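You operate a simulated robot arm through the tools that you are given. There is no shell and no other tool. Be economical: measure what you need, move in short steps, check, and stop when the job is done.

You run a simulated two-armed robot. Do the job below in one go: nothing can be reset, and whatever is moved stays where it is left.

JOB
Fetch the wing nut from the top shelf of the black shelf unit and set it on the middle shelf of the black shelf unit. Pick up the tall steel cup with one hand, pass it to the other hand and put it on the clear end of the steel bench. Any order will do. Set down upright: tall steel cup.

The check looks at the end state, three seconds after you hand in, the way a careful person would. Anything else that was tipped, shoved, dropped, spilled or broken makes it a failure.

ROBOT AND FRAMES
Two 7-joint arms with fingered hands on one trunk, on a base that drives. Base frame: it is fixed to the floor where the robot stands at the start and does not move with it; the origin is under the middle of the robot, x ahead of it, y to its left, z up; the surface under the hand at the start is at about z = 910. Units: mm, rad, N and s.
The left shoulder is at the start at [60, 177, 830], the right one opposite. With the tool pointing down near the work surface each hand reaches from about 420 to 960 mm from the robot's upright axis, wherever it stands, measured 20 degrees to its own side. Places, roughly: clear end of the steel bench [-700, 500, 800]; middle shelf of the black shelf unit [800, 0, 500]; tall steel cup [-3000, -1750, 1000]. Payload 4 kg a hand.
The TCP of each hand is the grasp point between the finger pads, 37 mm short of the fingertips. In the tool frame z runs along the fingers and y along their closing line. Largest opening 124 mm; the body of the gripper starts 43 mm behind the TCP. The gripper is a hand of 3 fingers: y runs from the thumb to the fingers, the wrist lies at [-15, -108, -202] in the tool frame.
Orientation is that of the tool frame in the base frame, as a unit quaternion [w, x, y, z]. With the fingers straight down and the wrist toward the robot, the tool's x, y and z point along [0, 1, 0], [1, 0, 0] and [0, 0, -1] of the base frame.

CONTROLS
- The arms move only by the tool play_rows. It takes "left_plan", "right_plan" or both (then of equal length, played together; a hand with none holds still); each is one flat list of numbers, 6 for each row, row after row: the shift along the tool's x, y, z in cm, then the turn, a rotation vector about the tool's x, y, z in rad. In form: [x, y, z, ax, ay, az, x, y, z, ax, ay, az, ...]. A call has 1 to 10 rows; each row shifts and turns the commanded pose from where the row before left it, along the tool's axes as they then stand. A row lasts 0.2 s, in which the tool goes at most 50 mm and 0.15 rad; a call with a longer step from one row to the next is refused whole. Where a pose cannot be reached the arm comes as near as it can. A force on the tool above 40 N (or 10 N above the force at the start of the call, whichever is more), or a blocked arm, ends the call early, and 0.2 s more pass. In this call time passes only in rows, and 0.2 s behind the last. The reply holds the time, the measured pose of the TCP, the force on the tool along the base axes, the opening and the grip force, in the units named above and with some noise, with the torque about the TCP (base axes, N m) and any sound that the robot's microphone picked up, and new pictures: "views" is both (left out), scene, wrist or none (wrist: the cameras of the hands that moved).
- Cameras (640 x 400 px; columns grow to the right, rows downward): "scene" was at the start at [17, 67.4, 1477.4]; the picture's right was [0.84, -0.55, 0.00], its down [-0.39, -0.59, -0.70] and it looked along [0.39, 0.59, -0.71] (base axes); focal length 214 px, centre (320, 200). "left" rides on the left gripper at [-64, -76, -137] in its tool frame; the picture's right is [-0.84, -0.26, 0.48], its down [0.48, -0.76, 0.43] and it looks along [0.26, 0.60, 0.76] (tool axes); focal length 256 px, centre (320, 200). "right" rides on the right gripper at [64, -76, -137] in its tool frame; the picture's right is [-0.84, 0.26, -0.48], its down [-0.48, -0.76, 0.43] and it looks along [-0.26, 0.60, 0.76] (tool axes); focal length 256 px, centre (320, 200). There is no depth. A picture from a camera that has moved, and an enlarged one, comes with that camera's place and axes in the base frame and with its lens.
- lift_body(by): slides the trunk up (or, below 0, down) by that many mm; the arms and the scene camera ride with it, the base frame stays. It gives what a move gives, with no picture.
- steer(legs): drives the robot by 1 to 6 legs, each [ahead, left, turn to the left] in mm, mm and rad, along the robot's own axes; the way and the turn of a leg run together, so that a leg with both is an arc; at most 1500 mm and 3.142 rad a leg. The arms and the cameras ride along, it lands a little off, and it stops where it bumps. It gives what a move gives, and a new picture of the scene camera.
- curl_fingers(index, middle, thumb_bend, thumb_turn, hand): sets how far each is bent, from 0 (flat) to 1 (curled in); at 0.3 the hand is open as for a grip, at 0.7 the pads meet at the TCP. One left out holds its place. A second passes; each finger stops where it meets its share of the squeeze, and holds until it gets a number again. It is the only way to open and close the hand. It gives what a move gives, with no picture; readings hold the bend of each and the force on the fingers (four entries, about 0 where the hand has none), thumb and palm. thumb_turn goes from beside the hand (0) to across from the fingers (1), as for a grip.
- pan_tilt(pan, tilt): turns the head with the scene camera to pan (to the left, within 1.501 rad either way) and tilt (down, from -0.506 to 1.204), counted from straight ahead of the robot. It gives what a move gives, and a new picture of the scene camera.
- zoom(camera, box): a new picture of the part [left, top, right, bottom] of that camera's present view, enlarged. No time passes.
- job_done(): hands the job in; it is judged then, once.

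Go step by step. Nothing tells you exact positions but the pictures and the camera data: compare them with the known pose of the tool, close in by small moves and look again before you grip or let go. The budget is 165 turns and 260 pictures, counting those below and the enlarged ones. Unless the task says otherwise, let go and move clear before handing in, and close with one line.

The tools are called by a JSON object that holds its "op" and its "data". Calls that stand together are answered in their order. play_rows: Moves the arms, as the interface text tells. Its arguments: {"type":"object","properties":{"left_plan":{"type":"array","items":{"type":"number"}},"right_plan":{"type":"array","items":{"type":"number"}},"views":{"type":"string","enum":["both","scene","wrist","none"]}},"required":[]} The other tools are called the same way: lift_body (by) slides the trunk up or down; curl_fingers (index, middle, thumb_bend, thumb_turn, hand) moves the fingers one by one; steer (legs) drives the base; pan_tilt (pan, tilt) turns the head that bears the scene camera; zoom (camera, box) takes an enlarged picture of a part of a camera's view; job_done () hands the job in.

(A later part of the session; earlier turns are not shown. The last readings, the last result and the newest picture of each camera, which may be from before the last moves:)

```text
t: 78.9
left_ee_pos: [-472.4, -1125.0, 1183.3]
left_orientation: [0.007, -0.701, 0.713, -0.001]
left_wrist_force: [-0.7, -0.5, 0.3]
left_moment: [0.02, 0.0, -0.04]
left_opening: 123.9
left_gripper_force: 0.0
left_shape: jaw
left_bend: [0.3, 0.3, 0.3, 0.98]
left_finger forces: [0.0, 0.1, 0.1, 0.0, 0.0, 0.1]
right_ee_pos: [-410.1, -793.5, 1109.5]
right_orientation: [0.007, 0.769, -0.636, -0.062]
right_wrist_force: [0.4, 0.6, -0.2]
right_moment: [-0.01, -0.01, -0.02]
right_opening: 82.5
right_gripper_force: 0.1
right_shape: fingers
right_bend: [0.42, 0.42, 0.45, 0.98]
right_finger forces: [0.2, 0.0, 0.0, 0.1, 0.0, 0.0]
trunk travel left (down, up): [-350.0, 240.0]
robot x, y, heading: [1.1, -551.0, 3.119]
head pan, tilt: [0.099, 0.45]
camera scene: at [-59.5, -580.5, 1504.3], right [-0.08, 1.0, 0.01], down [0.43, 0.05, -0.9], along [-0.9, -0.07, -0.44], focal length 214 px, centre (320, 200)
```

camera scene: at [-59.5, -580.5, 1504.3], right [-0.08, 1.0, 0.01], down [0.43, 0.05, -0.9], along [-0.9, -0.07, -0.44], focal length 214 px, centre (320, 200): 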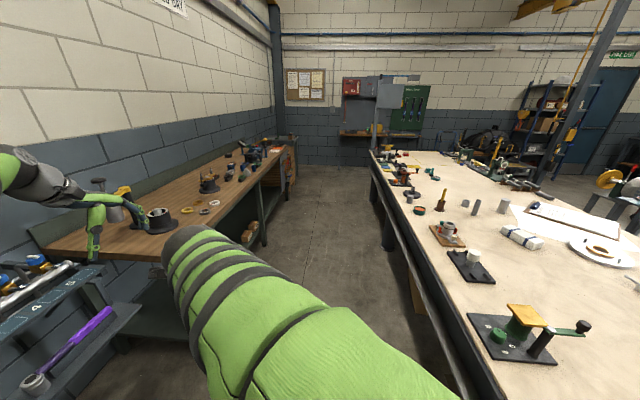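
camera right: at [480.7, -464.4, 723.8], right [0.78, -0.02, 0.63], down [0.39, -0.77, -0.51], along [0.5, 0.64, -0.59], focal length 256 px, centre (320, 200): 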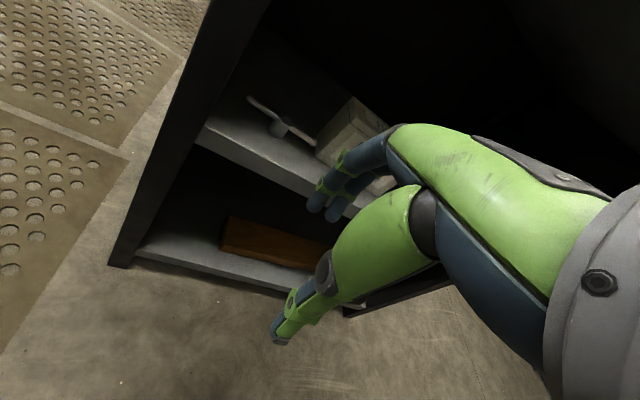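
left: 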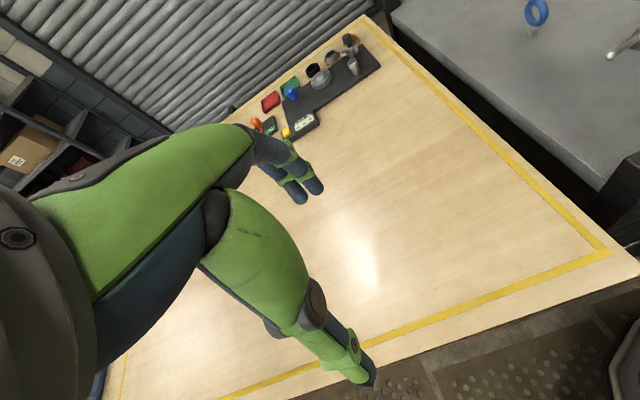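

Looking down the aisle, the cup should be at the far left end of the brown bench. I'll enlarge that area.

{"op": "zoom", "data": {"camera": "scene", "box": [190, 100, 350, 200]}}

{"op": "zoom", "data": {"camera": "scene", "box": [360, 130, 640, 370]}}

```text
4.00 times, centred on (270, 150) of scene
camera zoom: at [-59.5, -580.5, 1504.3], right [-0.08, 1.0, 0.01], down [0.43, 0.05, -0.9], along [-0.9, -0.07, -0.44], focal length 858 px, centre (520, 400)
```

zoom: 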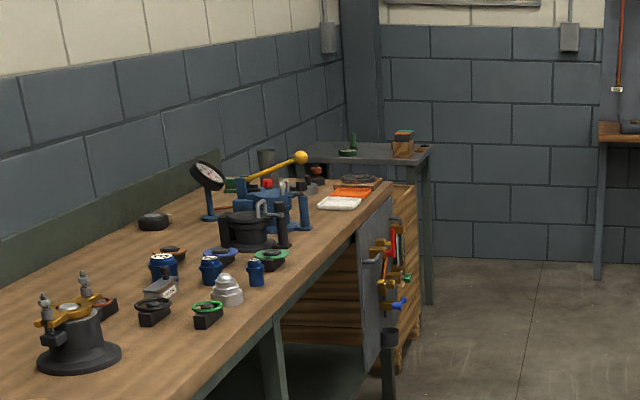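

```text
1.67 times, centred on (500, 250) of scene
camera zoom: at [-59.5, -580.5, 1504.3], right [-0.08, 1.0, 0.01], down [0.43, 0.05, -0.9], along [-0.9, -0.07, -0.44], focal length 358 px, centre (20, 117)
```

zoom: 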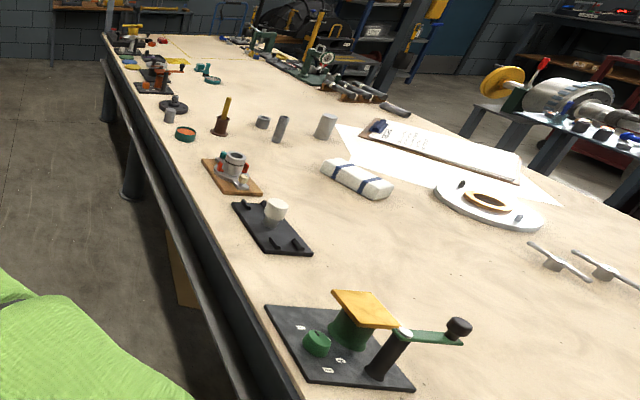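

I can see the cup as a tall grey cylinder on the grey table past the brown bench's end. Before driving down the aisle I'll tuck the left hand in and bring the right hand back to its own side.

{"op": "play_rows", "data": {"left_plan": [-3, 0, 0, 0, 0, 0, -3, 0, 0, 0, 0, 0, -3, 0, 0, 0, 0, 0, -3, 0, 0, 0, 0, 0, -3, 0, 0, 0, 0, 0, -3, 0, 0, 0, 0, 0, -3, 0, 0, 0, 0, 0, -3, 0, 0, 0, 0, 0, -3, 0, 0, 0, 0, 0, -3, 0, 0, 0, 0, 0], "right_plan": [-4.4, 0, 0, 0.089, 0.086, 0, -4.4, 0, 0, 0, 0, 0.1, -4.4, 0, 0, 0, 0, 0.1, -4.4, 0, 0, 0, 0, 0, -4.4, 0, 0, 0, 0, 0, -4.4, 0, 0, 0, 0, 0, -4.4, 0, 0, 0, 0, 0, -4.4, 0, 0, 0, 0, 0, -4.4, 0, 0, 0, 0, 0, -4.4, 0, 0, 0, 0, 0], "views": "scene"}}

```text
t: 81.1
left_ee_pos: [-465.4, -825.1, 1187.3]
left_orientation: [0.008, -0.7, 0.714, -0.001]
left_wrist_force: [-0.5, 0.2, 1.0]
left_moment: [0.02, 0.0, -0.03]
left_opening: 123.9
left_gripper_force: 0.1
left_shape: jaw
left_bend: [0.3, 0.3, 0.3, 0.98]
left_finger forces: [0.0, 0.0, 0.1, 0.0, 0.0, 0.1]
right_ee_pos: [-426.6, -353.3, 1114.4]
right_orientation: [-0.001, -0.703, 0.712, 0.001]
right_wrist_force: [0.2, -0.8, 0.3]
right_moment: [-0.01, -0.01, -0.01]
right_opening: 82.5
right_gripper_force: 0.0
right_shape: fingers
right_bend: [0.42, 0.42, 0.45, 0.98]
right_finger forces: [0.1, 0.0, 0.0, 0.0, 0.0, 0.0]
trunk travel left (down, up): [-350.0, 240.0]
robot x, y, heading: [0.2, -550.7, 3.122]
head pan, tilt: [0.099, 0.45]
camera scene: at [-59.3, -579.8, 1504.4], right [-0.08, 1.0, 0.01], down [0.43, 0.05, -0.9], along [-0.9, -0.07, -0.44], focal length 214 px, centre (320, 200)
```

scene: 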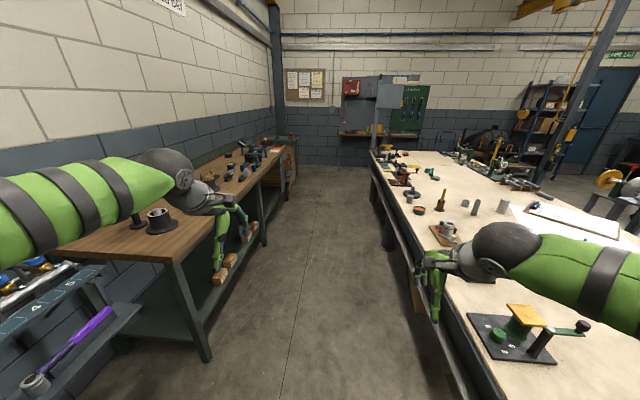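

The aisle is clear. I'll drive down it to about x = -2350 and look at the grey table.

{"op": "steer", "data": {"legs": [[1400, 130, 0.02], [950, 0, 0]]}}

{"op": "pan_tilt", "data": {"pan": 0.75, "tilt": 0.5}}

```text
t: 84.2
left_ee_pos: [-830.1, -794.2, 1197.7]
left_orientation: [-0.004, -0.703, 0.711, 0.0]
left_wrist_force: [-0.3, 0.7, 0.1]
left_moment: [-0.13, 0.01, 0.04]
left_opening: 124.1
left_gripper_force: 0.0
left_shape: jaw
left_bend: [0.3, 0.3, 0.3, 0.98]
left_finger forces: [0.0, 0.0, 0.1, 0.0, 0.0, 0.0]
right_ee_pos: [-793.1, -323.6, 1114.0]
right_orientation: [-0.012, -0.705, 0.709, 0.002]
right_wrist_force: [-0.2, 1.1, -0.3]
right_moment: [-0.06, 0.02, 0.03]
right_opening: 82.6
right_gripper_force: 0.1
right_shape: fingers
right_bend: [0.42, 0.42, 0.45, 0.98]
right_finger forces: [0.0, 0.0, 0.1, 0.0, 0.0, 0.0]
trunk travel left (down, up): [-350.0, 240.0]
robot x, y, heading: [-380.0, -536.7, 3.13]
head pan, tilt: [0.099, 0.45]
stopped in leg 1: the robot was blocked; the commanded pose is now the measured one
camera scene: at [-439.5, -559.6, 1504.4], right [-0.09, 1.0, 0.01], down [0.43, 0.05, -0.9], along [-0.9, -0.07, -0.44], focal length 214 px, centre (320, 200)
```

scene: 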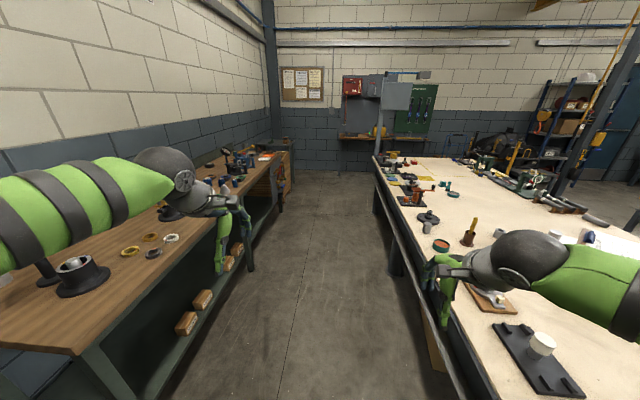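

```text
t: 85.2
left_ee_pos: [-837.3, -789.9, 1193.7]
left_orientation: [-0.001, -0.702, 0.712, -0.004]
left_wrist_force: [0.1, 1.0, 0.6]
left_moment: [0.0, -0.02, 0.01]
left_opening: 123.6
left_gripper_force: 0.1
left_shape: jaw
left_bend: [0.3, 0.3, 0.3, 0.98]
left_finger forces: [0.1, 0.0, 0.1, 0.1, 0.0, 0.1]
right_ee_pos: [-802.2, -319.2, 1111.0]
right_orientation: [-0.012, -0.705, 0.709, -0.003]
right_wrist_force: [-0.5, 1.1, 1.0]
right_moment: [-0.03, 0.04, -0.02]
right_opening: 82.7
right_gripper_force: 0.0
right_shape: fingers
right_bend: [0.42, 0.42, 0.45, 0.98]
right_finger forces: [0.0, 0.1, 0.1, 0.0, 0.1, 0.0]
trunk travel left (down, up): [-350.0, 240.0]
robot x, y, heading: [-384.5, -534.4, 3.129]
head pan, tilt: [0.75, 0.499]
camera scene: at [-424.3, -607.8, 1499.2], right [-0.67, 0.74, 0.0], down [0.36, 0.33, -0.87], along [-0.65, -0.59, -0.49], focal length 214 px, centre (320, 200)
```

scene: 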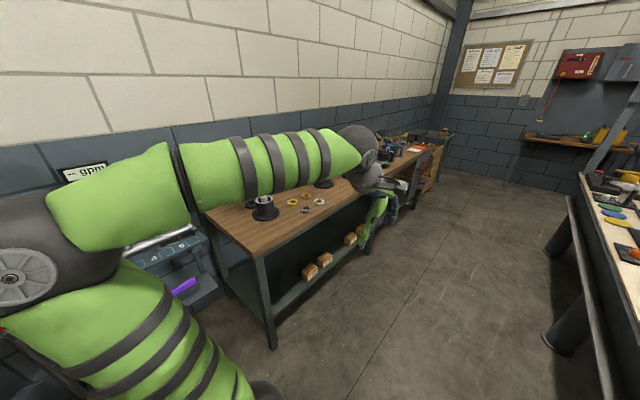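

The wide base caught on the steel bench side. I'll step back, shift 120 mm left to the aisle's middle, then continue in stages.

{"op": "steer", "data": {"legs": [[-30, 0, 0], [0, 125, 0.013], [1200, 0, 0]]}}

```text
t: 92.5
left_ee_pos: [-2000.5, -937.2, 1193.1]
left_orientation: [0.003, 0.711, -0.703, 0.003]
left_wrist_force: [-0.2, -0.6, 0.9]
left_moment: [-0.05, -0.02, -0.01]
left_opening: 124.0
left_gripper_force: 0.1
left_shape: jaw
left_bend: [0.3, 0.3, 0.3, 0.98]
left_finger forces: [0.1, 0.1, 0.0, 0.0, 0.1, 0.0]
right_ee_pos: [-1974.3, -466.0, 1111.7]
right_orientation: [0.011, 0.714, -0.7, 0.0]
right_wrist_force: [-0.7, -0.4, -0.4]
right_moment: [0.01, 0.02, 0.01]
right_opening: 82.5
right_gripper_force: 0.0
right_shape: fingers
right_bend: [0.42, 0.42, 0.45, 0.98]
right_finger forces: [0.0, 0.0, 0.1, 0.0, 0.0, 0.0]
trunk travel left (down, up): [-350.0, 240.0]
robot x, y, heading: [-1554.6, -668.9, -3.133]
head pan, tilt: [0.75, 0.499]
camera scene: at [-1587.3, -730.6, 1497.7], right [-0.69, 0.73, 0.0], down [0.35, 0.33, -0.88], along [-0.64, -0.6, -0.48], focal length 214 px, centre (320, 200)
```

scene: 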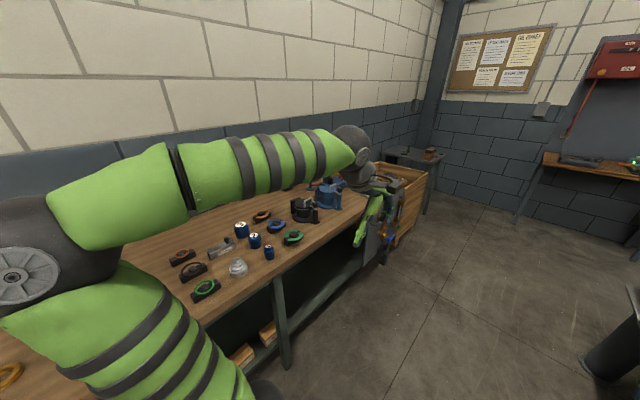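

Clear so far. I'll raise the trunk 150 mm so the left elbow passes well over the vise, then go on toward the table.

{"op": "lift_body", "data": {"by": 150}}

{"op": "steer", "data": {"legs": [[900, 0, 0]]}}

```text
t: 94.3
left_ee_pos: [-1998.0, -937.5, 1344.1]
left_orientation: [0.002, 0.712, -0.702, 0.003]
left_wrist_force: [0.4, 0.0, -0.5]
left_moment: [0.03, 0.0, -0.02]
left_opening: 123.7
left_gripper_force: 0.0
left_shape: jaw
left_bend: [0.3, 0.3, 0.3, 0.98]
left_finger forces: [0.1, 0.0, 0.1, 0.0, 0.0, 0.0]
right_ee_pos: [-1974.3, -466.8, 1262.6]
right_orientation: [0.011, 0.713, -0.701, 0.001]
right_wrist_force: [-0.1, -0.2, 0.2]
right_moment: [-0.01, -0.01, 0.01]
right_opening: 82.5
right_gripper_force: 0.0
right_shape: fingers
right_bend: [0.42, 0.42, 0.45, 0.98]
right_finger forces: [0.0, 0.0, 0.0, 0.1, 0.0, 0.1]
trunk travel left (down, up): [-500.0, 90.0]
robot x, y, heading: [-1555.5, -666.3, -3.132]
head pan, tilt: [0.75, 0.499]
```

```text
t: 99.0
left_ee_pos: [-2896.8, -943.8, 1343.5]
left_orientation: [0.002, 0.711, -0.703, 0.002]
left_wrist_force: [0.0, 0.1, 0.1]
left_moment: [0.0, -0.02, -0.02]
left_opening: 123.8
left_gripper_force: 0.1
left_shape: jaw
left_bend: [0.3, 0.3, 0.3, 0.98]
left_finger forces: [0.0, 0.0, 0.0, 0.0, 0.0, 0.0]
right_ee_pos: [-2870.3, -472.6, 1262.3]
right_orientation: [0.011, 0.713, -0.701, 0.0]
right_wrist_force: [-0.5, 0.3, 0.3]
right_moment: [0.02, -0.01, -0.02]
right_opening: 82.2
right_gripper_force: 0.1
right_shape: fingers
right_bend: [0.42, 0.42, 0.45, 0.98]
right_finger forces: [0.1, 0.1, 0.0, 0.0, 0.1, 0.1]
trunk travel left (down, up): [-500.0, 90.0]
robot x, y, heading: [-2448.9, -673.3, -3.137]
head pan, tilt: [0.75, 0.499]
camera scene: at [-2483.3, -737.5, 1647.6], right [-0.69, 0.73, 0.0], down [0.35, 0.33, -0.88], along [-0.64, -0.6, -0.48], focal length 214 px, centre (320, 200)
```

scene: 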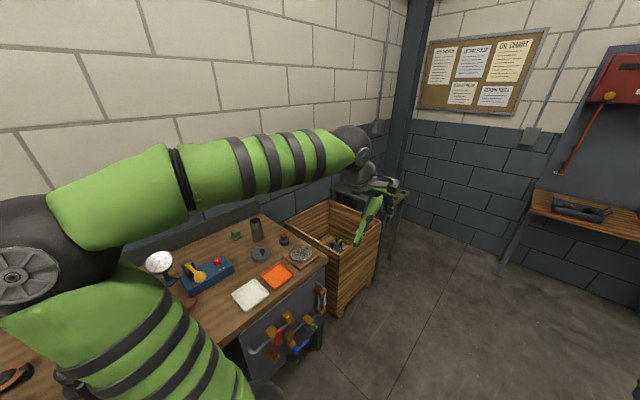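

A tall steel cup stands near the end of the brown bench. I'll enlarge that part.

{"op": "zoom", "data": {"camera": "scene", "box": [150, 190, 350, 330]}}

{"op": "zoom", "data": {"camera": "left", "box": [0, 0, 640, 400]}}

```text
2.86 times, centred on (250, 260) of scene
camera zoom: at [-2483.3, -737.5, 1647.6], right [-0.69, 0.73, 0.0], down [0.35, 0.33, -0.88], along [-0.64, -0.6, -0.48], focal length 613 px, centre (520, 29)
```

zoom: 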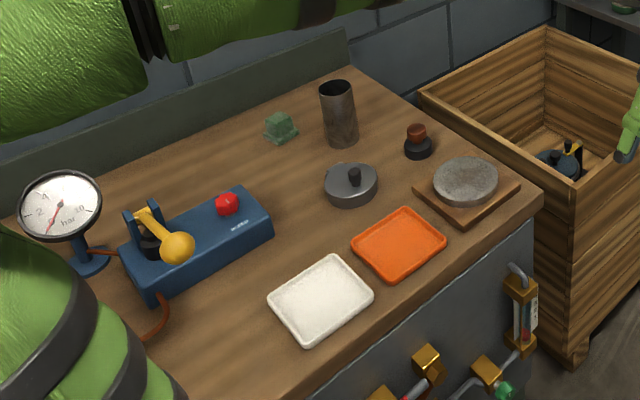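

```text
1.00 times, centred on (320, 200) of left (not enlarged: the box is as wide or as high as the picture)
camera zoom: at [-2822.1, -877.8, 1479.8], right [0.25, 0.84, -0.49], down [0.77, -0.48, -0.43], along [-0.59, -0.27, -0.76], focal length 256 px, centre (320, 200)
```

zoom: 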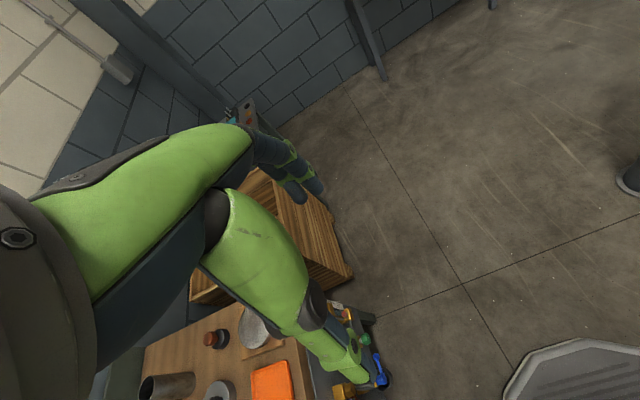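

The cup is at about [-2921, -1607], roughly 70 mm wide and 113 mm tall, base near z 910. I'll drive on a bit and turn to face the brown bench, with the cup on my right-hand side.

{"op": "steer", "data": {"legs": [[250, 0, 0], [0, 0, 1.566]]}}

{"op": "pan_tilt", "data": {"pan": -0.2, "tilt": 0.75}}

```text
t: 104.7
left_ee_pos: [-2432.1, -1123.3, 1344.2]
left_orientation: [0.001, 1.0, 0.005, 0.003]
left_wrist_force: [-0.1, -0.3, -0.6]
left_moment: [0.0, 0.01, 0.01]
left_opening: 124.0
left_gripper_force: 0.1
left_shape: jaw
left_bend: [0.3, 0.3, 0.3, 0.98]
left_finger forces: [0.0, 0.0, 0.1, 0.0, 0.0, 0.0]
right_ee_pos: [-2902.9, -1096.4, 1262.1]
right_orientation: [0.008, 1.0, 0.008, 0.008]
right_wrist_force: [0.8, 0.1, -0.9]
right_moment: [-0.01, 0.02, 0.0]
right_opening: 82.6
right_gripper_force: 0.0
right_shape: fingers
right_bend: [0.42, 0.42, 0.45, 0.98]
right_finger forces: [0.0, 0.1, 0.1, 0.0, 0.0, 0.0]
trunk travel left (down, up): [-500.0, 90.0]
robot x, y, heading: [-2702.7, -678.7, -1.563]
head pan, tilt: [0.75, 0.499]
camera scene: at [-2635.8, -713.1, 1647.7], right [-0.73, -0.69, 0.0], down [-0.33, 0.35, -0.88], along [0.6, -0.64, -0.48], focal length 214 px, centre (320, 200)
```

scene: 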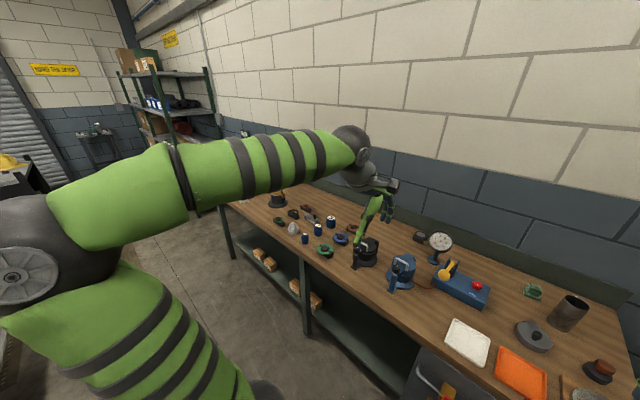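

```text
t: 105.9
left_ee_pos: [-2431.6, -1123.7, 1343.1]
left_orientation: [0.0, 1.0, 0.005, 0.004]
left_wrist_force: [-0.7, 0.0, -0.3]
left_moment: [0.0, 0.0, 0.02]
left_opening: 123.8
left_gripper_force: 0.0
left_shape: jaw
left_bend: [0.3, 0.3, 0.3, 0.98]
left_finger forces: [0.0, 0.1, 0.1, 0.1, 0.1, 0.0]
right_ee_pos: [-2903.0, -1096.3, 1262.4]
right_orientation: [0.008, 1.0, 0.008, 0.008]
right_wrist_force: [0.7, -0.1, -0.2]
right_moment: [0.0, 0.01, -0.03]
right_opening: 82.5
right_gripper_force: 0.0
right_shape: fingers
right_bend: [0.42, 0.42, 0.45, 0.98]
right_finger forces: [0.0, 0.0, 0.0, 0.1, 0.0, 0.0]
trunk travel left (down, up): [-500.0, 90.0]
robot x, y, heading: [-2695.9, -676.0, -1.565]
head pan, tilt: [-0.201, 0.75]
camera scene: at [-2714.3, -728.3, 1625.7], right [-0.98, 0.19, 0.0], down [0.13, 0.67, -0.73], along [-0.14, -0.72, -0.68], focal length 214 px, centre (320, 200)
```

scene: 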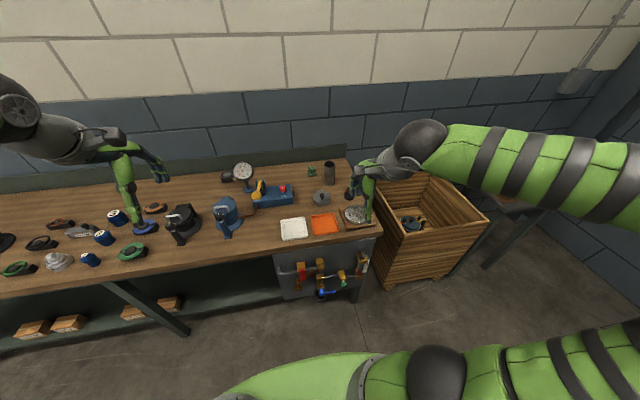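

The cup is 16° to my right at about [-2932, -1607]. I'll drive 90 mm closer and bring the right hand above it, staying high.

{"op": "steer", "data": {"legs": [[90, 0, 0]]}}

{"op": "curl_fingers", "data": {"hand": "right", "index": 0.3, "middle": 0.3, "thumb_bend": 0.3}}

{"op": "play_rows", "data": {"right_plan": [-0.3, 4.6, 0.3, 0, 0, 0, -0.3, 4.6, 0.3, 0, 0, 0, -0.3, 4.6, 0.3, 0, 0, 0, -0.3, 4.6, 0.3, 0, 0, 0, -0.3, 4.6, 0.3, 0, 0, 0, -0.3, 4.6, 0.3, 0, 0, 0, -0.3, 4.6, 0.3, 0, 0, 0, -0.3, 4.6, 0.3, 0, 0, 0]}}

```text
t: 107.0
left_ee_pos: [-2431.9, -1215.7, 1342.6]
left_orientation: [-0.001, 1.0, 0.004, 0.003]
left_wrist_force: [-0.9, -0.6, 0.2]
left_moment: [0.03, 0.01, 0.02]
left_opening: 123.9
left_gripper_force: 0.2
left_shape: jaw
left_bend: [0.3, 0.3, 0.3, 0.98]
left_finger forces: [0.0, 0.0, 0.0, 0.1, 0.1, 0.0]
right_ee_pos: [-2902.5, -1188.5, 1262.0]
right_orientation: [0.007, 1.0, 0.008, 0.008]
right_wrist_force: [-0.6, -0.2, -1.0]
right_moment: [-0.02, 0.0, 0.01]
right_opening: 82.4
right_gripper_force: 0.0
right_shape: fingers
right_bend: [0.42, 0.42, 0.45, 0.98]
right_finger forces: [0.0, 0.0, 0.0, 0.0, 0.1, 0.0]
trunk travel left (down, up): [-500.0, 90.0]
robot x, y, heading: [-2699.8, -765.9, -1.565]
head pan, tilt: [-0.201, 0.75]
camera scene: at [-2713.8, -820.8, 1625.6], right [-0.98, 0.19, 0.0], down [0.13, 0.67, -0.73], along [-0.14, -0.72, -0.68], focal length 214 px, centre (320, 200)
```

scene: 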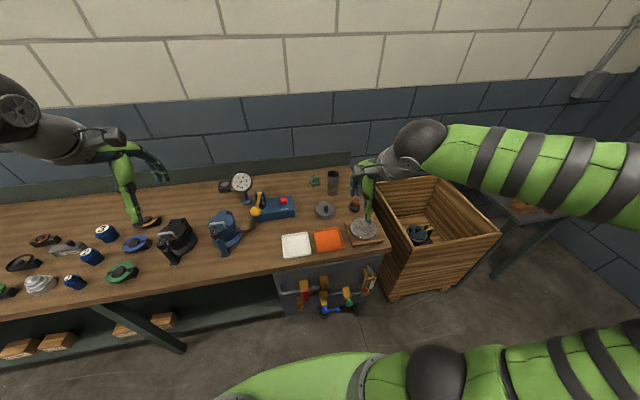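

```text
t: 108.0
left_ee_pos: [-2430.9, -1214.1, 1343.8]
left_orientation: [0.0, 1.0, 0.004, 0.003]
left_wrist_force: [0.0, -0.2, 0.1]
left_moment: [0.01, -0.03, -0.01]
left_opening: 124.0
left_gripper_force: 0.1
left_shape: jaw
left_bend: [0.3, 0.3, 0.3, 0.98]
left_finger forces: [0.1, 0.1, 0.0, 0.0, 0.0, 0.1]
right_ee_pos: [-2903.3, -1187.5, 1262.2]
right_orientation: [0.008, 1.0, 0.009, 0.008]
right_wrist_force: [0.3, -0.4, -0.1]
right_moment: [-0.01, -0.02, -0.02]
right_opening: 123.0
right_gripper_force: 0.0
right_shape: fingers
right_bend: [0.3, 0.3, 0.3, 0.98]
right_finger forces: [0.0, 0.0, 0.0, 0.0, 0.0, 0.0]
trunk travel left (down, up): [-500.0, 90.0]
robot x, y, heading: [-2699.3, -769.5, -1.564]
head pan, tilt: [-0.201, 0.75]
```

```text
t: 109.8
left_ee_pos: [-2431.7, -1215.7, 1342.7]
left_orientation: [0.0, 1.0, 0.004, 0.004]
left_wrist_force: [0.4, 0.2, 0.6]
left_moment: [0.0, -0.03, -0.03]
left_opening: 124.1
left_gripper_force: 0.1
left_shape: jaw
left_bend: [0.3, 0.3, 0.3, 0.98]
left_finger forces: [0.0, 0.1, 0.0, 0.0, 0.0, 0.1]
right_ee_pos: [-2920.1, -1558.5, 1243.3]
right_orientation: [0.008, 1.0, 0.008, 0.008]
right_wrist_force: [0.1, -0.5, 0.3]
right_moment: [0.01, -0.02, -0.02]
right_opening: 123.2
right_gripper_force: 0.0
right_shape: fingers
right_bend: [0.3, 0.3, 0.3, 0.98]
right_finger forces: [0.1, 0.1, 0.0, 0.0, 0.0, 0.0]
trunk travel left (down, up): [-500.0, 90.0]
robot x, y, heading: [-2702.9, -767.2, -1.563]
head pan, tilt: [-0.201, 0.75]
camera scene: at [-2713.7, -820.4, 1625.6], right [-0.98, 0.19, 0.0], down [0.13, 0.67, -0.73], along [-0.14, -0.72, -0.68], focal length 214 px, centre (320, 200)
camera right: at [-2860.6, -1480.8, 1378.2], right [-0.84, -0.26, 0.47], down [-0.49, 0.75, -0.45], along [-0.23, -0.61, -0.76], focal length 256 px, centre (320, 200)
```

scene: 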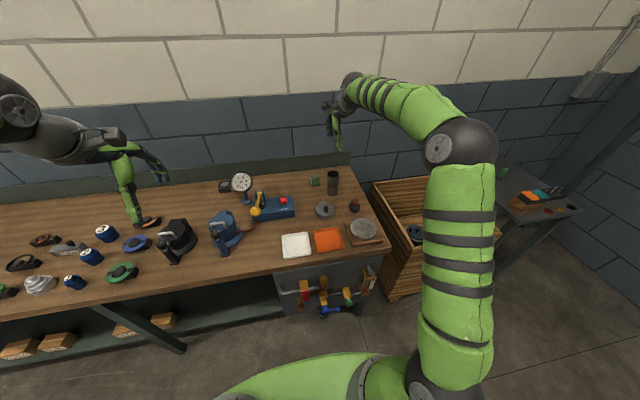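
right: 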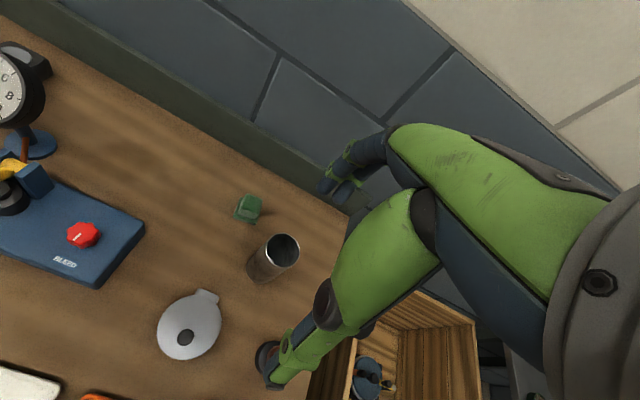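

From the hand camera the cup's axis is near [-2937, -1640], rim about z 1034. I'll move over it and lower to z≈1150.

{"op": "play_rows", "data": {"right_plan": [-0.6, 2.7, 3.0, 0, 0, 0, -0.6, 2.7, 3.0, 0, 0, 0, -0.6, 2.7, 3.0, 0, 0, 0]}}

```text
t: 110.6
left_ee_pos: [-2431.2, -1215.7, 1342.3]
left_orientation: [0.0, 1.0, 0.004, 0.003]
left_wrist_force: [-0.1, 0.0, 0.2]
left_moment: [0.03, 0.01, 0.03]
left_opening: 124.0
left_gripper_force: 0.0
left_shape: jaw
left_bend: [0.3, 0.3, 0.3, 0.98]
left_finger forces: [0.1, 0.1, 0.0, 0.1, 0.0, 0.0]
right_ee_pos: [-2936.4, -1641.8, 1151.9]
right_orientation: [0.007, 1.0, 0.007, 0.007]
right_wrist_force: [1.0, -0.4, -0.4]
right_moment: [0.01, -0.01, -0.02]
right_opening: 123.4
right_gripper_force: 0.0
right_shape: fingers
right_bend: [0.3, 0.3, 0.3, 0.98]
right_finger forces: [0.0, 0.0, 0.0, 0.1, 0.0, 0.1]
trunk travel left (down, up): [-500.0, 90.0]
robot x, y, heading: [-2700.9, -768.1, -1.564]
head pan, tilt: [-0.201, 0.75]
camera scene: at [-2714.0, -820.5, 1625.7], right [-0.98, 0.19, 0.0], down [0.13, 0.67, -0.73], along [-0.14, -0.72, -0.68], focal length 214 px, centre (320, 200)
camera right: at [-2876.3, -1563.9, 1287.9], right [-0.84, -0.26, 0.47], down [-0.49, 0.75, -0.45], along [-0.23, -0.61, -0.76], focal length 256 px, centre (320, 200)
```

scene: 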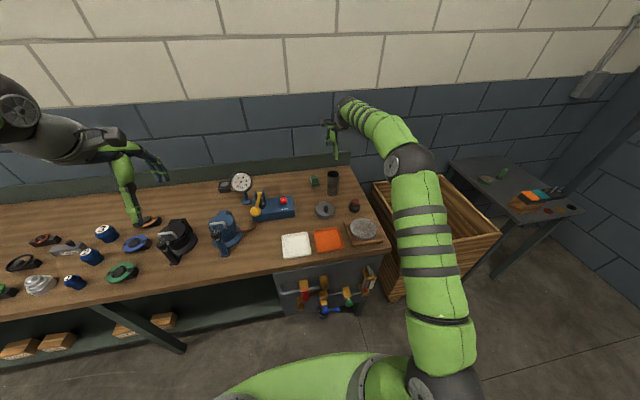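
right: 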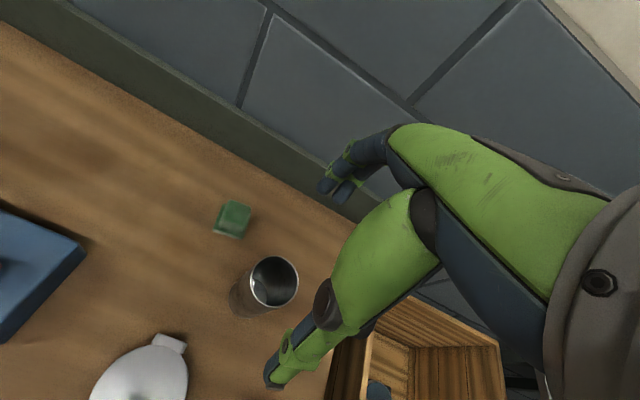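

The cup axis is about [-2942, -1651]. I'll correct by a few mm and go down to just above the rim.

{"op": "play_rows", "data": {"right_plan": [-0.3, 0.45, 3.2, 0, 0, 0, -0.3, 0.45, 3.2, 0, 0, 0], "views": "wrist"}}

{"op": "zoom", "data": {"camera": "scene", "box": [280, 80, 440, 240]}}

```text
t: 111.2
left_ee_pos: [-2431.3, -1213.7, 1344.9]
left_orientation: [0.0, 1.0, 0.004, 0.003]
left_wrist_force: [0.1, -0.5, -0.6]
left_moment: [-0.01, 0.0, 0.0]
left_opening: 124.0
left_gripper_force: 0.1
left_shape: jaw
left_bend: [0.3, 0.3, 0.3, 0.98]
left_finger forces: [0.0, 0.0, 0.1, 0.0, 0.0, 0.1]
right_ee_pos: [-2942.0, -1649.5, 1091.4]
right_orientation: [0.008, 1.0, 0.008, 0.008]
right_wrist_force: [-0.1, -0.4, 0.0]
right_moment: [0.01, -0.01, 0.02]
right_opening: 123.2
right_gripper_force: 0.0
right_shape: fingers
right_bend: [0.3, 0.3, 0.3, 0.98]
right_finger forces: [0.0, 0.1, 0.0, 0.0, 0.0, 0.1]
trunk travel left (down, up): [-500.0, 90.0]
robot x, y, heading: [-2699.9, -768.8, -1.566]
head pan, tilt: [-0.201, 0.75]
camera right: at [-2881.5, -1571.3, 1225.6], right [-0.84, -0.26, 0.47], down [-0.49, 0.75, -0.45], along [-0.23, -0.61, -0.76], focal length 256 px, centre (320, 200)
```

right: 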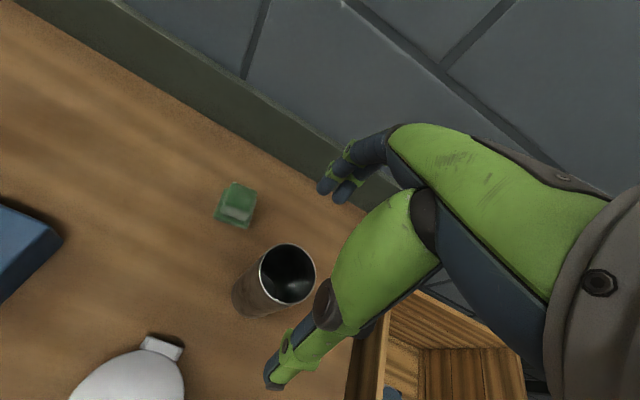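

```text
2.50 times, centred on (360, 160) of scene
camera zoom: at [-2713.8, -819.0, 1625.7], right [-0.98, 0.19, 0.0], down [0.13, 0.67, -0.73], along [-0.14, -0.72, -0.68], focal length 536 px, centre (220, 300)
```

zoom: 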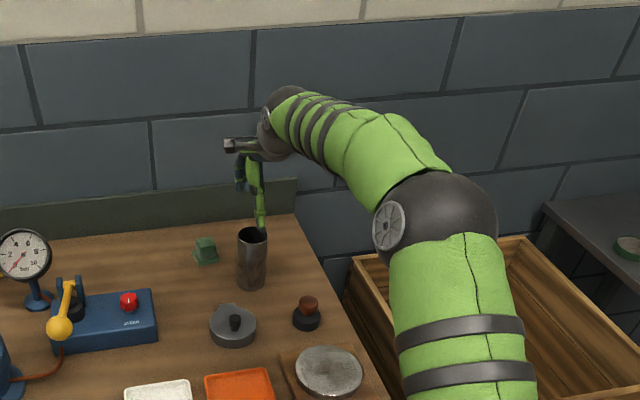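

The hand is centred on the cup within a couple of mm. I'll go down 80 mm so the pads straddle its upper part.

{"op": "play_rows", "data": {"right_plan": [0, 0, 2.7, 0, 0, 0, 0, 0, 2.7, 0, 0, 0, 0, 0, 2.6, 0, 0, 0], "views": "wrist"}}

{"op": "zoom", "data": {"camera": "scene", "box": [290, 110, 390, 210]}}

```text
t: 112.0
left_ee_pos: [-2432.2, -1215.0, 1343.8]
left_orientation: [0.001, 1.0, 0.004, 0.004]
left_wrist_force: [0.0, 0.3, -0.2]
left_moment: [0.02, 0.0, 0.02]
left_opening: 123.8
left_gripper_force: 0.1
left_shape: jaw
left_bend: [0.3, 0.3, 0.3, 0.98]
left_finger forces: [0.0, 0.0, 0.0, 0.0, 0.0, 0.0]
right_ee_pos: [-2939.3, -1651.5, 1010.7]
right_orientation: [0.008, 1.0, 0.008, 0.009]
right_wrist_force: [0.9, 0.5, 0.1]
right_moment: [0.02, 0.0, 0.01]
right_opening: 123.3
right_gripper_force: 0.0
right_shape: fingers
right_bend: [0.3, 0.3, 0.3, 0.98]
right_finger forces: [0.0, 0.0, 0.0, 0.1, 0.0, 0.1]
trunk travel left (down, up): [-500.0, 90.0]
robot x, y, heading: [-2698.5, -767.2, -1.562]
head pan, tilt: [-0.201, 0.75]
camera right: at [-2880.4, -1572.5, 1146.3], right [-0.84, -0.26, 0.47], down [-0.49, 0.75, -0.45], along [-0.23, -0.61, -0.75], focal length 256 px, centre (320, 200)
```

right: 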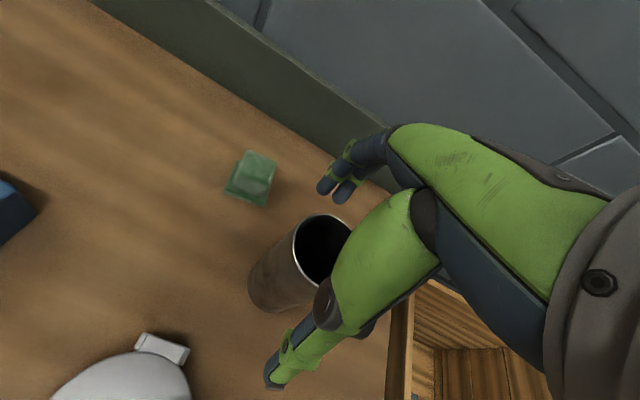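

```text
4.00 times, centred on (340, 160) of scene
camera zoom: at [-2713.9, -819.2, 1625.7], right [-0.98, 0.19, 0.0], down [0.13, 0.67, -0.73], along [-0.14, -0.72, -0.68], focal length 858 px, centre (240, 360)
```

zoom: 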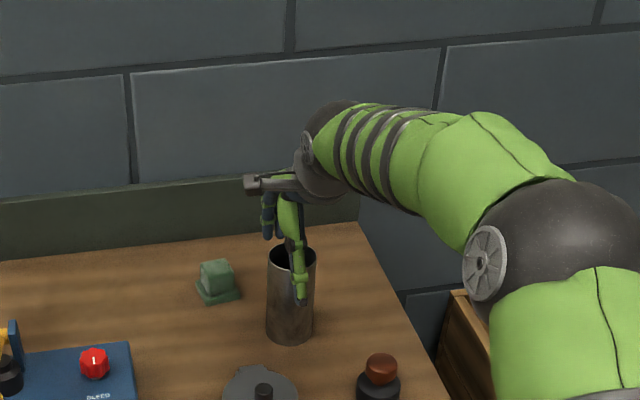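

The rim sits around z 1003 with the fingertips about 30 mm below it. I'll lower 5 mm and close on the cup, leaving its lower half free for the other hand.

{"op": "play_rows", "data": {"right_plan": [0, 0, 0.5, 0, 0, 0], "views": "none"}}

{"op": "curl_fingers", "data": {"hand": "right", "index": 0.5, "middle": 0.5, "thumb_bend": 0.5}}

{"op": "zoom", "data": {"camera": "right", "box": [200, 120, 460, 380]}}

```text
t: 112.4
left_ee_pos: [-2432.3, -1214.9, 1342.9]
left_orientation: [0.001, 1.0, 0.004, 0.004]
left_wrist_force: [0.2, 0.1, -0.1]
left_moment: [0.02, 0.04, 0.0]
left_opening: 124.0
left_gripper_force: 0.2
left_shape: jaw
left_bend: [0.3, 0.3, 0.3, 0.98]
left_finger forces: [0.0, 0.0, 0.0, 0.1, 0.0, 0.1]
right_ee_pos: [-2939.5, -1650.4, 1004.8]
right_orientation: [0.008, 1.0, 0.008, 0.008]
right_wrist_force: [0.4, 0.8, 0.2]
right_moment: [-0.02, -0.01, 0.0]
right_opening: 123.5
right_gripper_force: 0.1
right_shape: fingers
right_bend: [0.3, 0.3, 0.3, 0.98]
right_finger forces: [0.0, 0.0, 0.0, 0.0, 0.0, 0.1]
trunk travel left (down, up): [-500.0, 90.0]
robot x, y, heading: [-2700.1, -768.1, -1.561]
head pan, tilt: [-0.201, 0.75]
```

```text
t: 113.4
left_ee_pos: [-2431.5, -1214.3, 1344.1]
left_orientation: [0.0, 1.0, 0.005, 0.004]
left_wrist_force: [-0.3, -0.1, -0.8]
left_moment: [0.0, -0.02, 0.0]
left_opening: 123.6
left_gripper_force: 0.0
left_shape: jaw
left_bend: [0.3, 0.3, 0.3, 0.98]
left_finger forces: [0.0, 0.0, 0.0, 0.0, 0.0, 0.1]
right_ee_pos: [-2940.3, -1651.7, 1006.4]
right_orientation: [0.007, 1.0, 0.007, 0.008]
right_wrist_force: [0.6, -1.0, 0.2]
right_moment: [-0.03, -0.03, 0.0]
right_opening: 62.9
right_gripper_force: 0.2
right_shape: fingers
right_bend: [0.5, 0.5, 0.5, 0.98]
right_finger forces: [0.1, 0.5, 0.0, 0.0, 0.4, 0.0]
trunk travel left (down, up): [-500.0, 90.0]
robot x, y, heading: [-2700.9, -768.6, -1.571]
head pan, tilt: [-0.201, 0.75]
```

```text
1.54 times, centred on (330, 250) of right
camera zoom: at [-2879.8, -1572.4, 1141.3], right [-0.84, -0.26, 0.47], down [-0.49, 0.75, -0.45], along [-0.23, -0.61, -0.75], focal length 394 px, centre (305, 123)
```

zoom: 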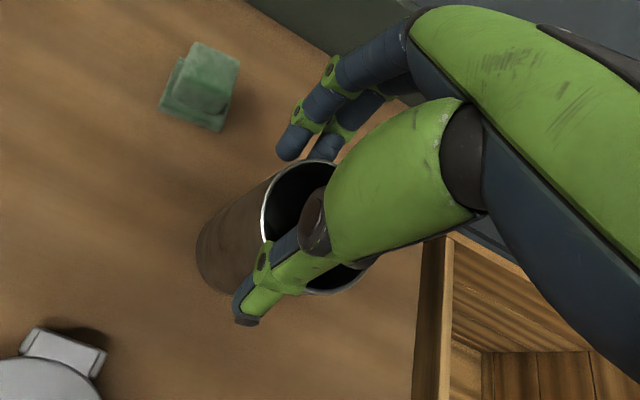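

Both sides are just touching, so it's centred. I'll squeeze.

{"op": "curl_fingers", "data": {"hand": "right", "index": 0.75, "middle": 0.75, "thumb_bend": 0.75}}

{"op": "play_rows", "data": {"right_plan": [0, 0, -1.0, 0, 0, 0, 0, 0, -3.0, 0, 0, 0, 0, 0, -4.5, 0, 0, 0, 0, 0, -4.5, 0, 0, 0, 0, 0, -4.5, 0, 0, 0]}}

```text
t: 114.4
left_ee_pos: [-2431.0, -1214.8, 1343.5]
left_orientation: [0.0, 1.0, 0.004, 0.004]
left_wrist_force: [-0.3, -0.9, -0.2]
left_moment: [0.01, -0.02, 0.0]
left_opening: 123.8
left_gripper_force: 0.0
left_shape: jaw
left_bend: [0.3, 0.3, 0.3, 0.98]
left_finger forces: [0.0, 0.1, 0.1, 0.0, 0.1, 0.0]
right_ee_pos: [-2937.9, -1649.6, 1005.1]
right_orientation: [0.008, 1.0, 0.008, 0.008]
right_wrist_force: [-1.2, -0.8, 0.2]
right_moment: [0.05, -0.03, -0.01]
right_opening: 46.1
right_gripper_force: 22.6
right_shape: fingers
right_bend: [0.58, 0.54, 0.59, 0.96]
right_finger forces: [11.2, 11.8, 0.0, 0.0, 22.0, 0.0]
trunk travel left (down, up): [-500.0, 90.0]
robot x, y, heading: [-2702.9, -768.1, -1.564]
head pan, tilt: [-0.201, 0.75]
```

```text
t: 115.6
left_ee_pos: [-2431.2, -1214.3, 1343.6]
left_orientation: [0.0, 1.0, 0.005, 0.003]
left_wrist_force: [0.0, 0.2, 0.0]
left_moment: [-0.03, 0.02, 0.04]
left_opening: 123.9
left_gripper_force: 0.1
left_shape: jaw
left_bend: [0.3, 0.3, 0.3, 0.98]
left_finger forces: [0.0, 0.0, 0.0, 0.0, 0.1, 0.0]
right_ee_pos: [-2941.4, -1646.2, 1182.0]
right_orientation: [0.008, 1.0, 0.008, 0.008]
right_wrist_force: [-0.3, 0.0, -1.4]
right_moment: [0.03, -0.04, 0.01]
right_opening: 46.0
right_gripper_force: 22.2
right_shape: fingers
right_bend: [0.58, 0.54, 0.59, 0.96]
right_finger forces: [11.1, 11.4, 0.1, 0.0, 21.3, 0.1]
trunk travel left (down, up): [-500.0, 90.0]
robot x, y, heading: [-2698.1, -770.6, -1.568]
head pan, tilt: [-0.201, 0.75]
camera scene: at [-2713.5, -818.6, 1625.7], right [-0.98, 0.19, 0.0], down [0.13, 0.67, -0.73], along [-0.14, -0.72, -0.68], focal length 214 px, centre (320, 200)
camera right: at [-2881.5, -1569.4, 1316.9], right [-0.84, -0.26, 0.47], down [-0.49, 0.75, -0.45], along [-0.23, -0.61, -0.76], focal length 256 px, centre (320, 200)
```

scene: 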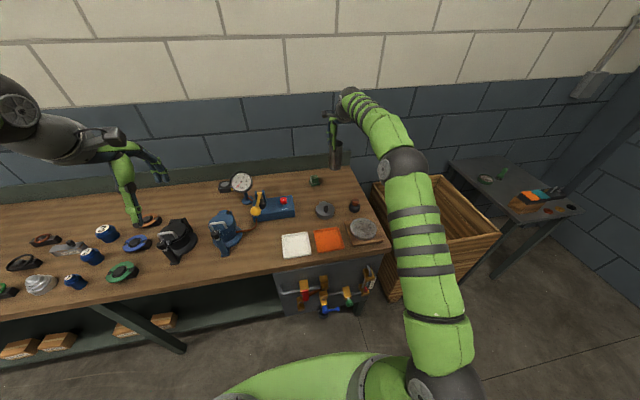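
right: 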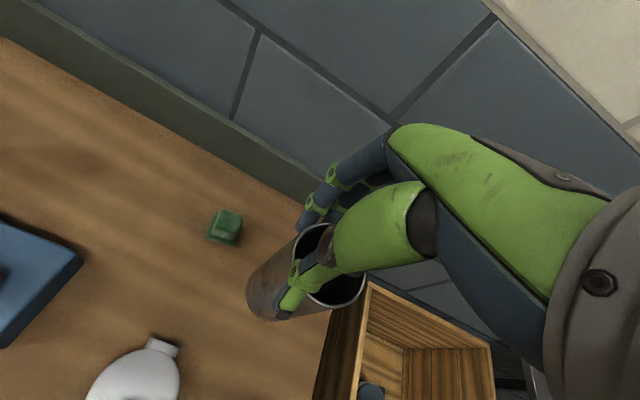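

The cup is lifted upright and held firmly. I'll raise it and draw it back clear of the bench.

{"op": "play_rows", "data": {"right_plan": [0, -3.5, -3.0, 0, 0, 0, 0, -4.0, -2.5, 0, 0, 0, 0.3, -4.7, 0, 0, 0, 0, 0.3, -4.7, 0, 0, 0, 0, 0.5, -4.7, 0, 0, 0, 0, 0.5, -4.7, 0, 0, 0, 0, 0.5, -4.7, 0, 0, 0, 0, 0.5, -4.7, 0, 0, 0, 0, 0.5, -4.7, 0, 0, 0, 0, 0.5, -4.7, 0, 0, 0, 0]}}

```text
t: 117.8
left_ee_pos: [-2432.3, -1213.1, 1344.2]
left_orientation: [0.001, 1.0, 0.004, 0.003]
left_wrist_force: [-0.5, 0.1, 0.2]
left_moment: [-0.03, -0.01, 0.02]
left_opening: 124.0
left_gripper_force: 0.2
left_shape: jaw
left_bend: [0.3, 0.3, 0.3, 0.98]
left_finger forces: [0.0, 0.0, 0.0, 0.0, 0.0, 0.1]
right_ee_pos: [-2912.7, -1194.6, 1230.2]
right_orientation: [0.008, 1.0, 0.006, 0.008]
right_wrist_force: [0.2, 0.1, -0.9]
right_moment: [0.0, -0.04, 0.0]
right_opening: 44.9
right_gripper_force: 20.9
right_shape: fingers
right_bend: [0.58, 0.54, 0.59, 0.96]
right_finger forces: [10.2, 11.3, 0.0, 0.0, 20.8, 0.1]
trunk travel left (down, up): [-500.0, 90.0]
robot x, y, heading: [-2701.1, -766.8, -1.567]
head pan, tilt: [-0.201, 0.75]
camera scene: at [-2713.9, -817.4, 1625.8], right [-0.98, 0.19, 0.0], down [0.13, 0.67, -0.73], along [-0.14, -0.72, -0.68], focal length 214 px, centre (320, 200)
camera right: at [-2853.5, -1116.2, 1365.6], right [-0.84, -0.26, 0.47], down [-0.49, 0.75, -0.46], along [-0.23, -0.61, -0.75], focal length 256 px, centre (320, 200)
```

scene: 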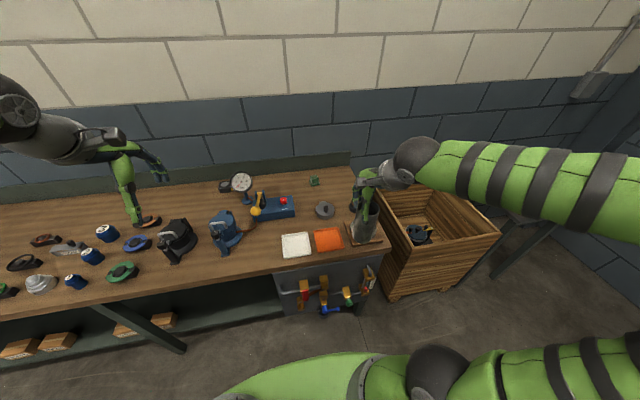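
right: 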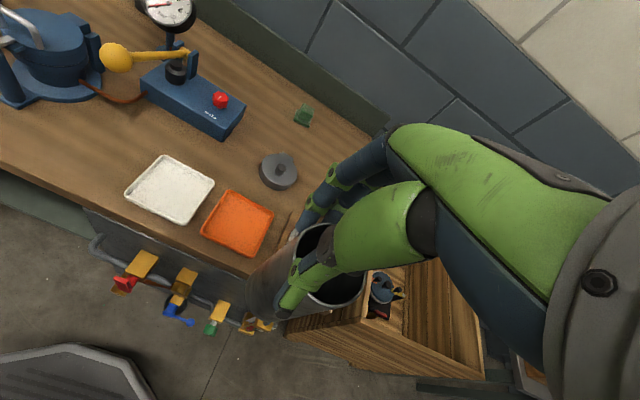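

I'll back off to the aisle centre and turn to face down the aisle (+x), so the handover is over open floor.

{"op": "steer", "data": {"legs": [[-95, 0, 0], [0, 0, 1.567]]}}

{"op": "pan_tilt", "data": {"pan": 0.0, "tilt": 0.6}}

```text
t: 122.7
left_ee_pos: [-2251.1, -407.5, 1344.7]
left_orientation: [-0.002, 0.706, 0.709, 0.002]
left_wrist_force: [-0.4, -0.4, -0.4]
left_moment: [0.01, 0.04, 0.0]
left_opening: 124.0
left_gripper_force: 0.2
left_shape: jaw
left_bend: [0.3, 0.3, 0.3, 0.98]
left_finger forces: [0.1, 0.0, 0.0, 0.0, 0.0, 0.0]
right_ee_pos: [-2273.5, -889.3, 1229.8]
right_orientation: [0.0, 0.704, 0.71, 0.011]
right_wrist_force: [-0.8, 0.8, -1.4]
right_moment: [0.02, -0.01, 0.0]
right_opening: 44.2
right_gripper_force: 20.6
right_shape: fingers
right_bend: [0.58, 0.54, 0.59, 0.96]
right_finger forces: [10.3, 11.1, 0.0, 0.1, 20.3, 0.1]
trunk travel left (down, up): [-500.0, 90.0]
robot x, y, heading: [-2701.1, -675.0, -0.004]
head pan, tilt: [-0.201, 0.75]
camera scene: at [-2646.8, -689.5, 1625.7], right [-0.2, -0.98, 0.0], down [-0.67, 0.14, -0.73], along [0.72, -0.15, -0.68], focal length 214 px, centre (320, 200)
```

scene: 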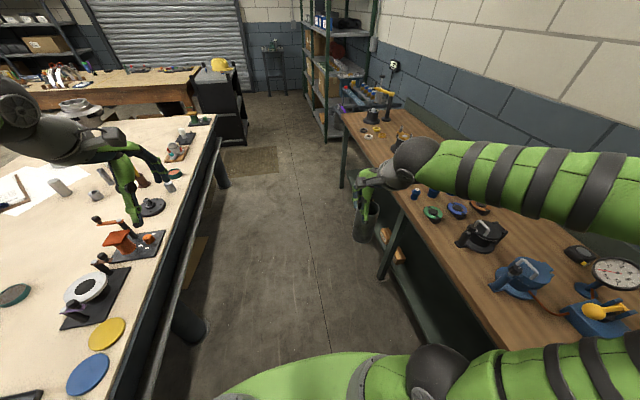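

```text
t: 123.5
left_ee_pos: [-2252.2, -408.2, 1343.9]
left_orientation: [-0.003, 0.706, 0.708, 0.002]
left_wrist_force: [1.9, -0.8, 1.0]
left_moment: [-0.01, -0.01, -0.03]
left_opening: 123.9
left_gripper_force: 0.2
left_shape: jaw
left_bend: [0.3, 0.3, 0.3, 0.98]
left_finger forces: [0.1, 0.0, 0.0, 0.0, 0.1, 0.0]
right_ee_pos: [-2272.5, -888.7, 1229.7]
right_orientation: [0.001, 0.704, 0.71, 0.011]
right_wrist_force: [-0.6, 0.0, -1.1]
right_moment: [0.04, 0.01, 0.01]
right_opening: 44.4
right_gripper_force: 20.6
right_shape: fingers
right_bend: [0.58, 0.54, 0.59, 0.96]
right_finger forces: [10.3, 11.1, 0.0, 0.0, 20.4, 0.0]
trunk travel left (down, up): [-500.0, 90.0]
robot x, y, heading: [-2701.6, -669.8, -0.0]
head pan, tilt: [0.0, 0.6]
camera scene: at [-2639.7, -673.1, 1638.5], right [0.0, -1.0, 0.0], down [-0.57, 0.0, -0.82], along [0.82, 0.0, -0.57], focal length 214 px, centre (320, 200)
```

scene: 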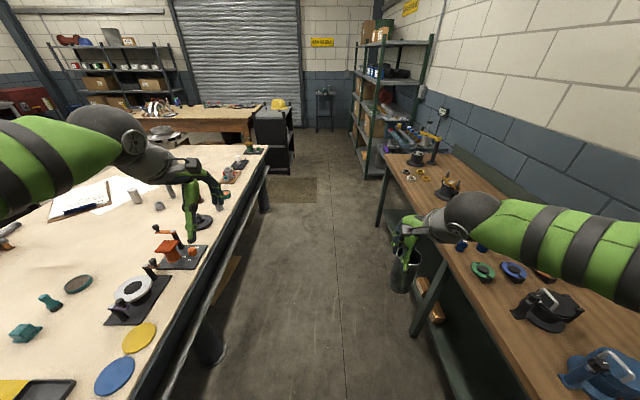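

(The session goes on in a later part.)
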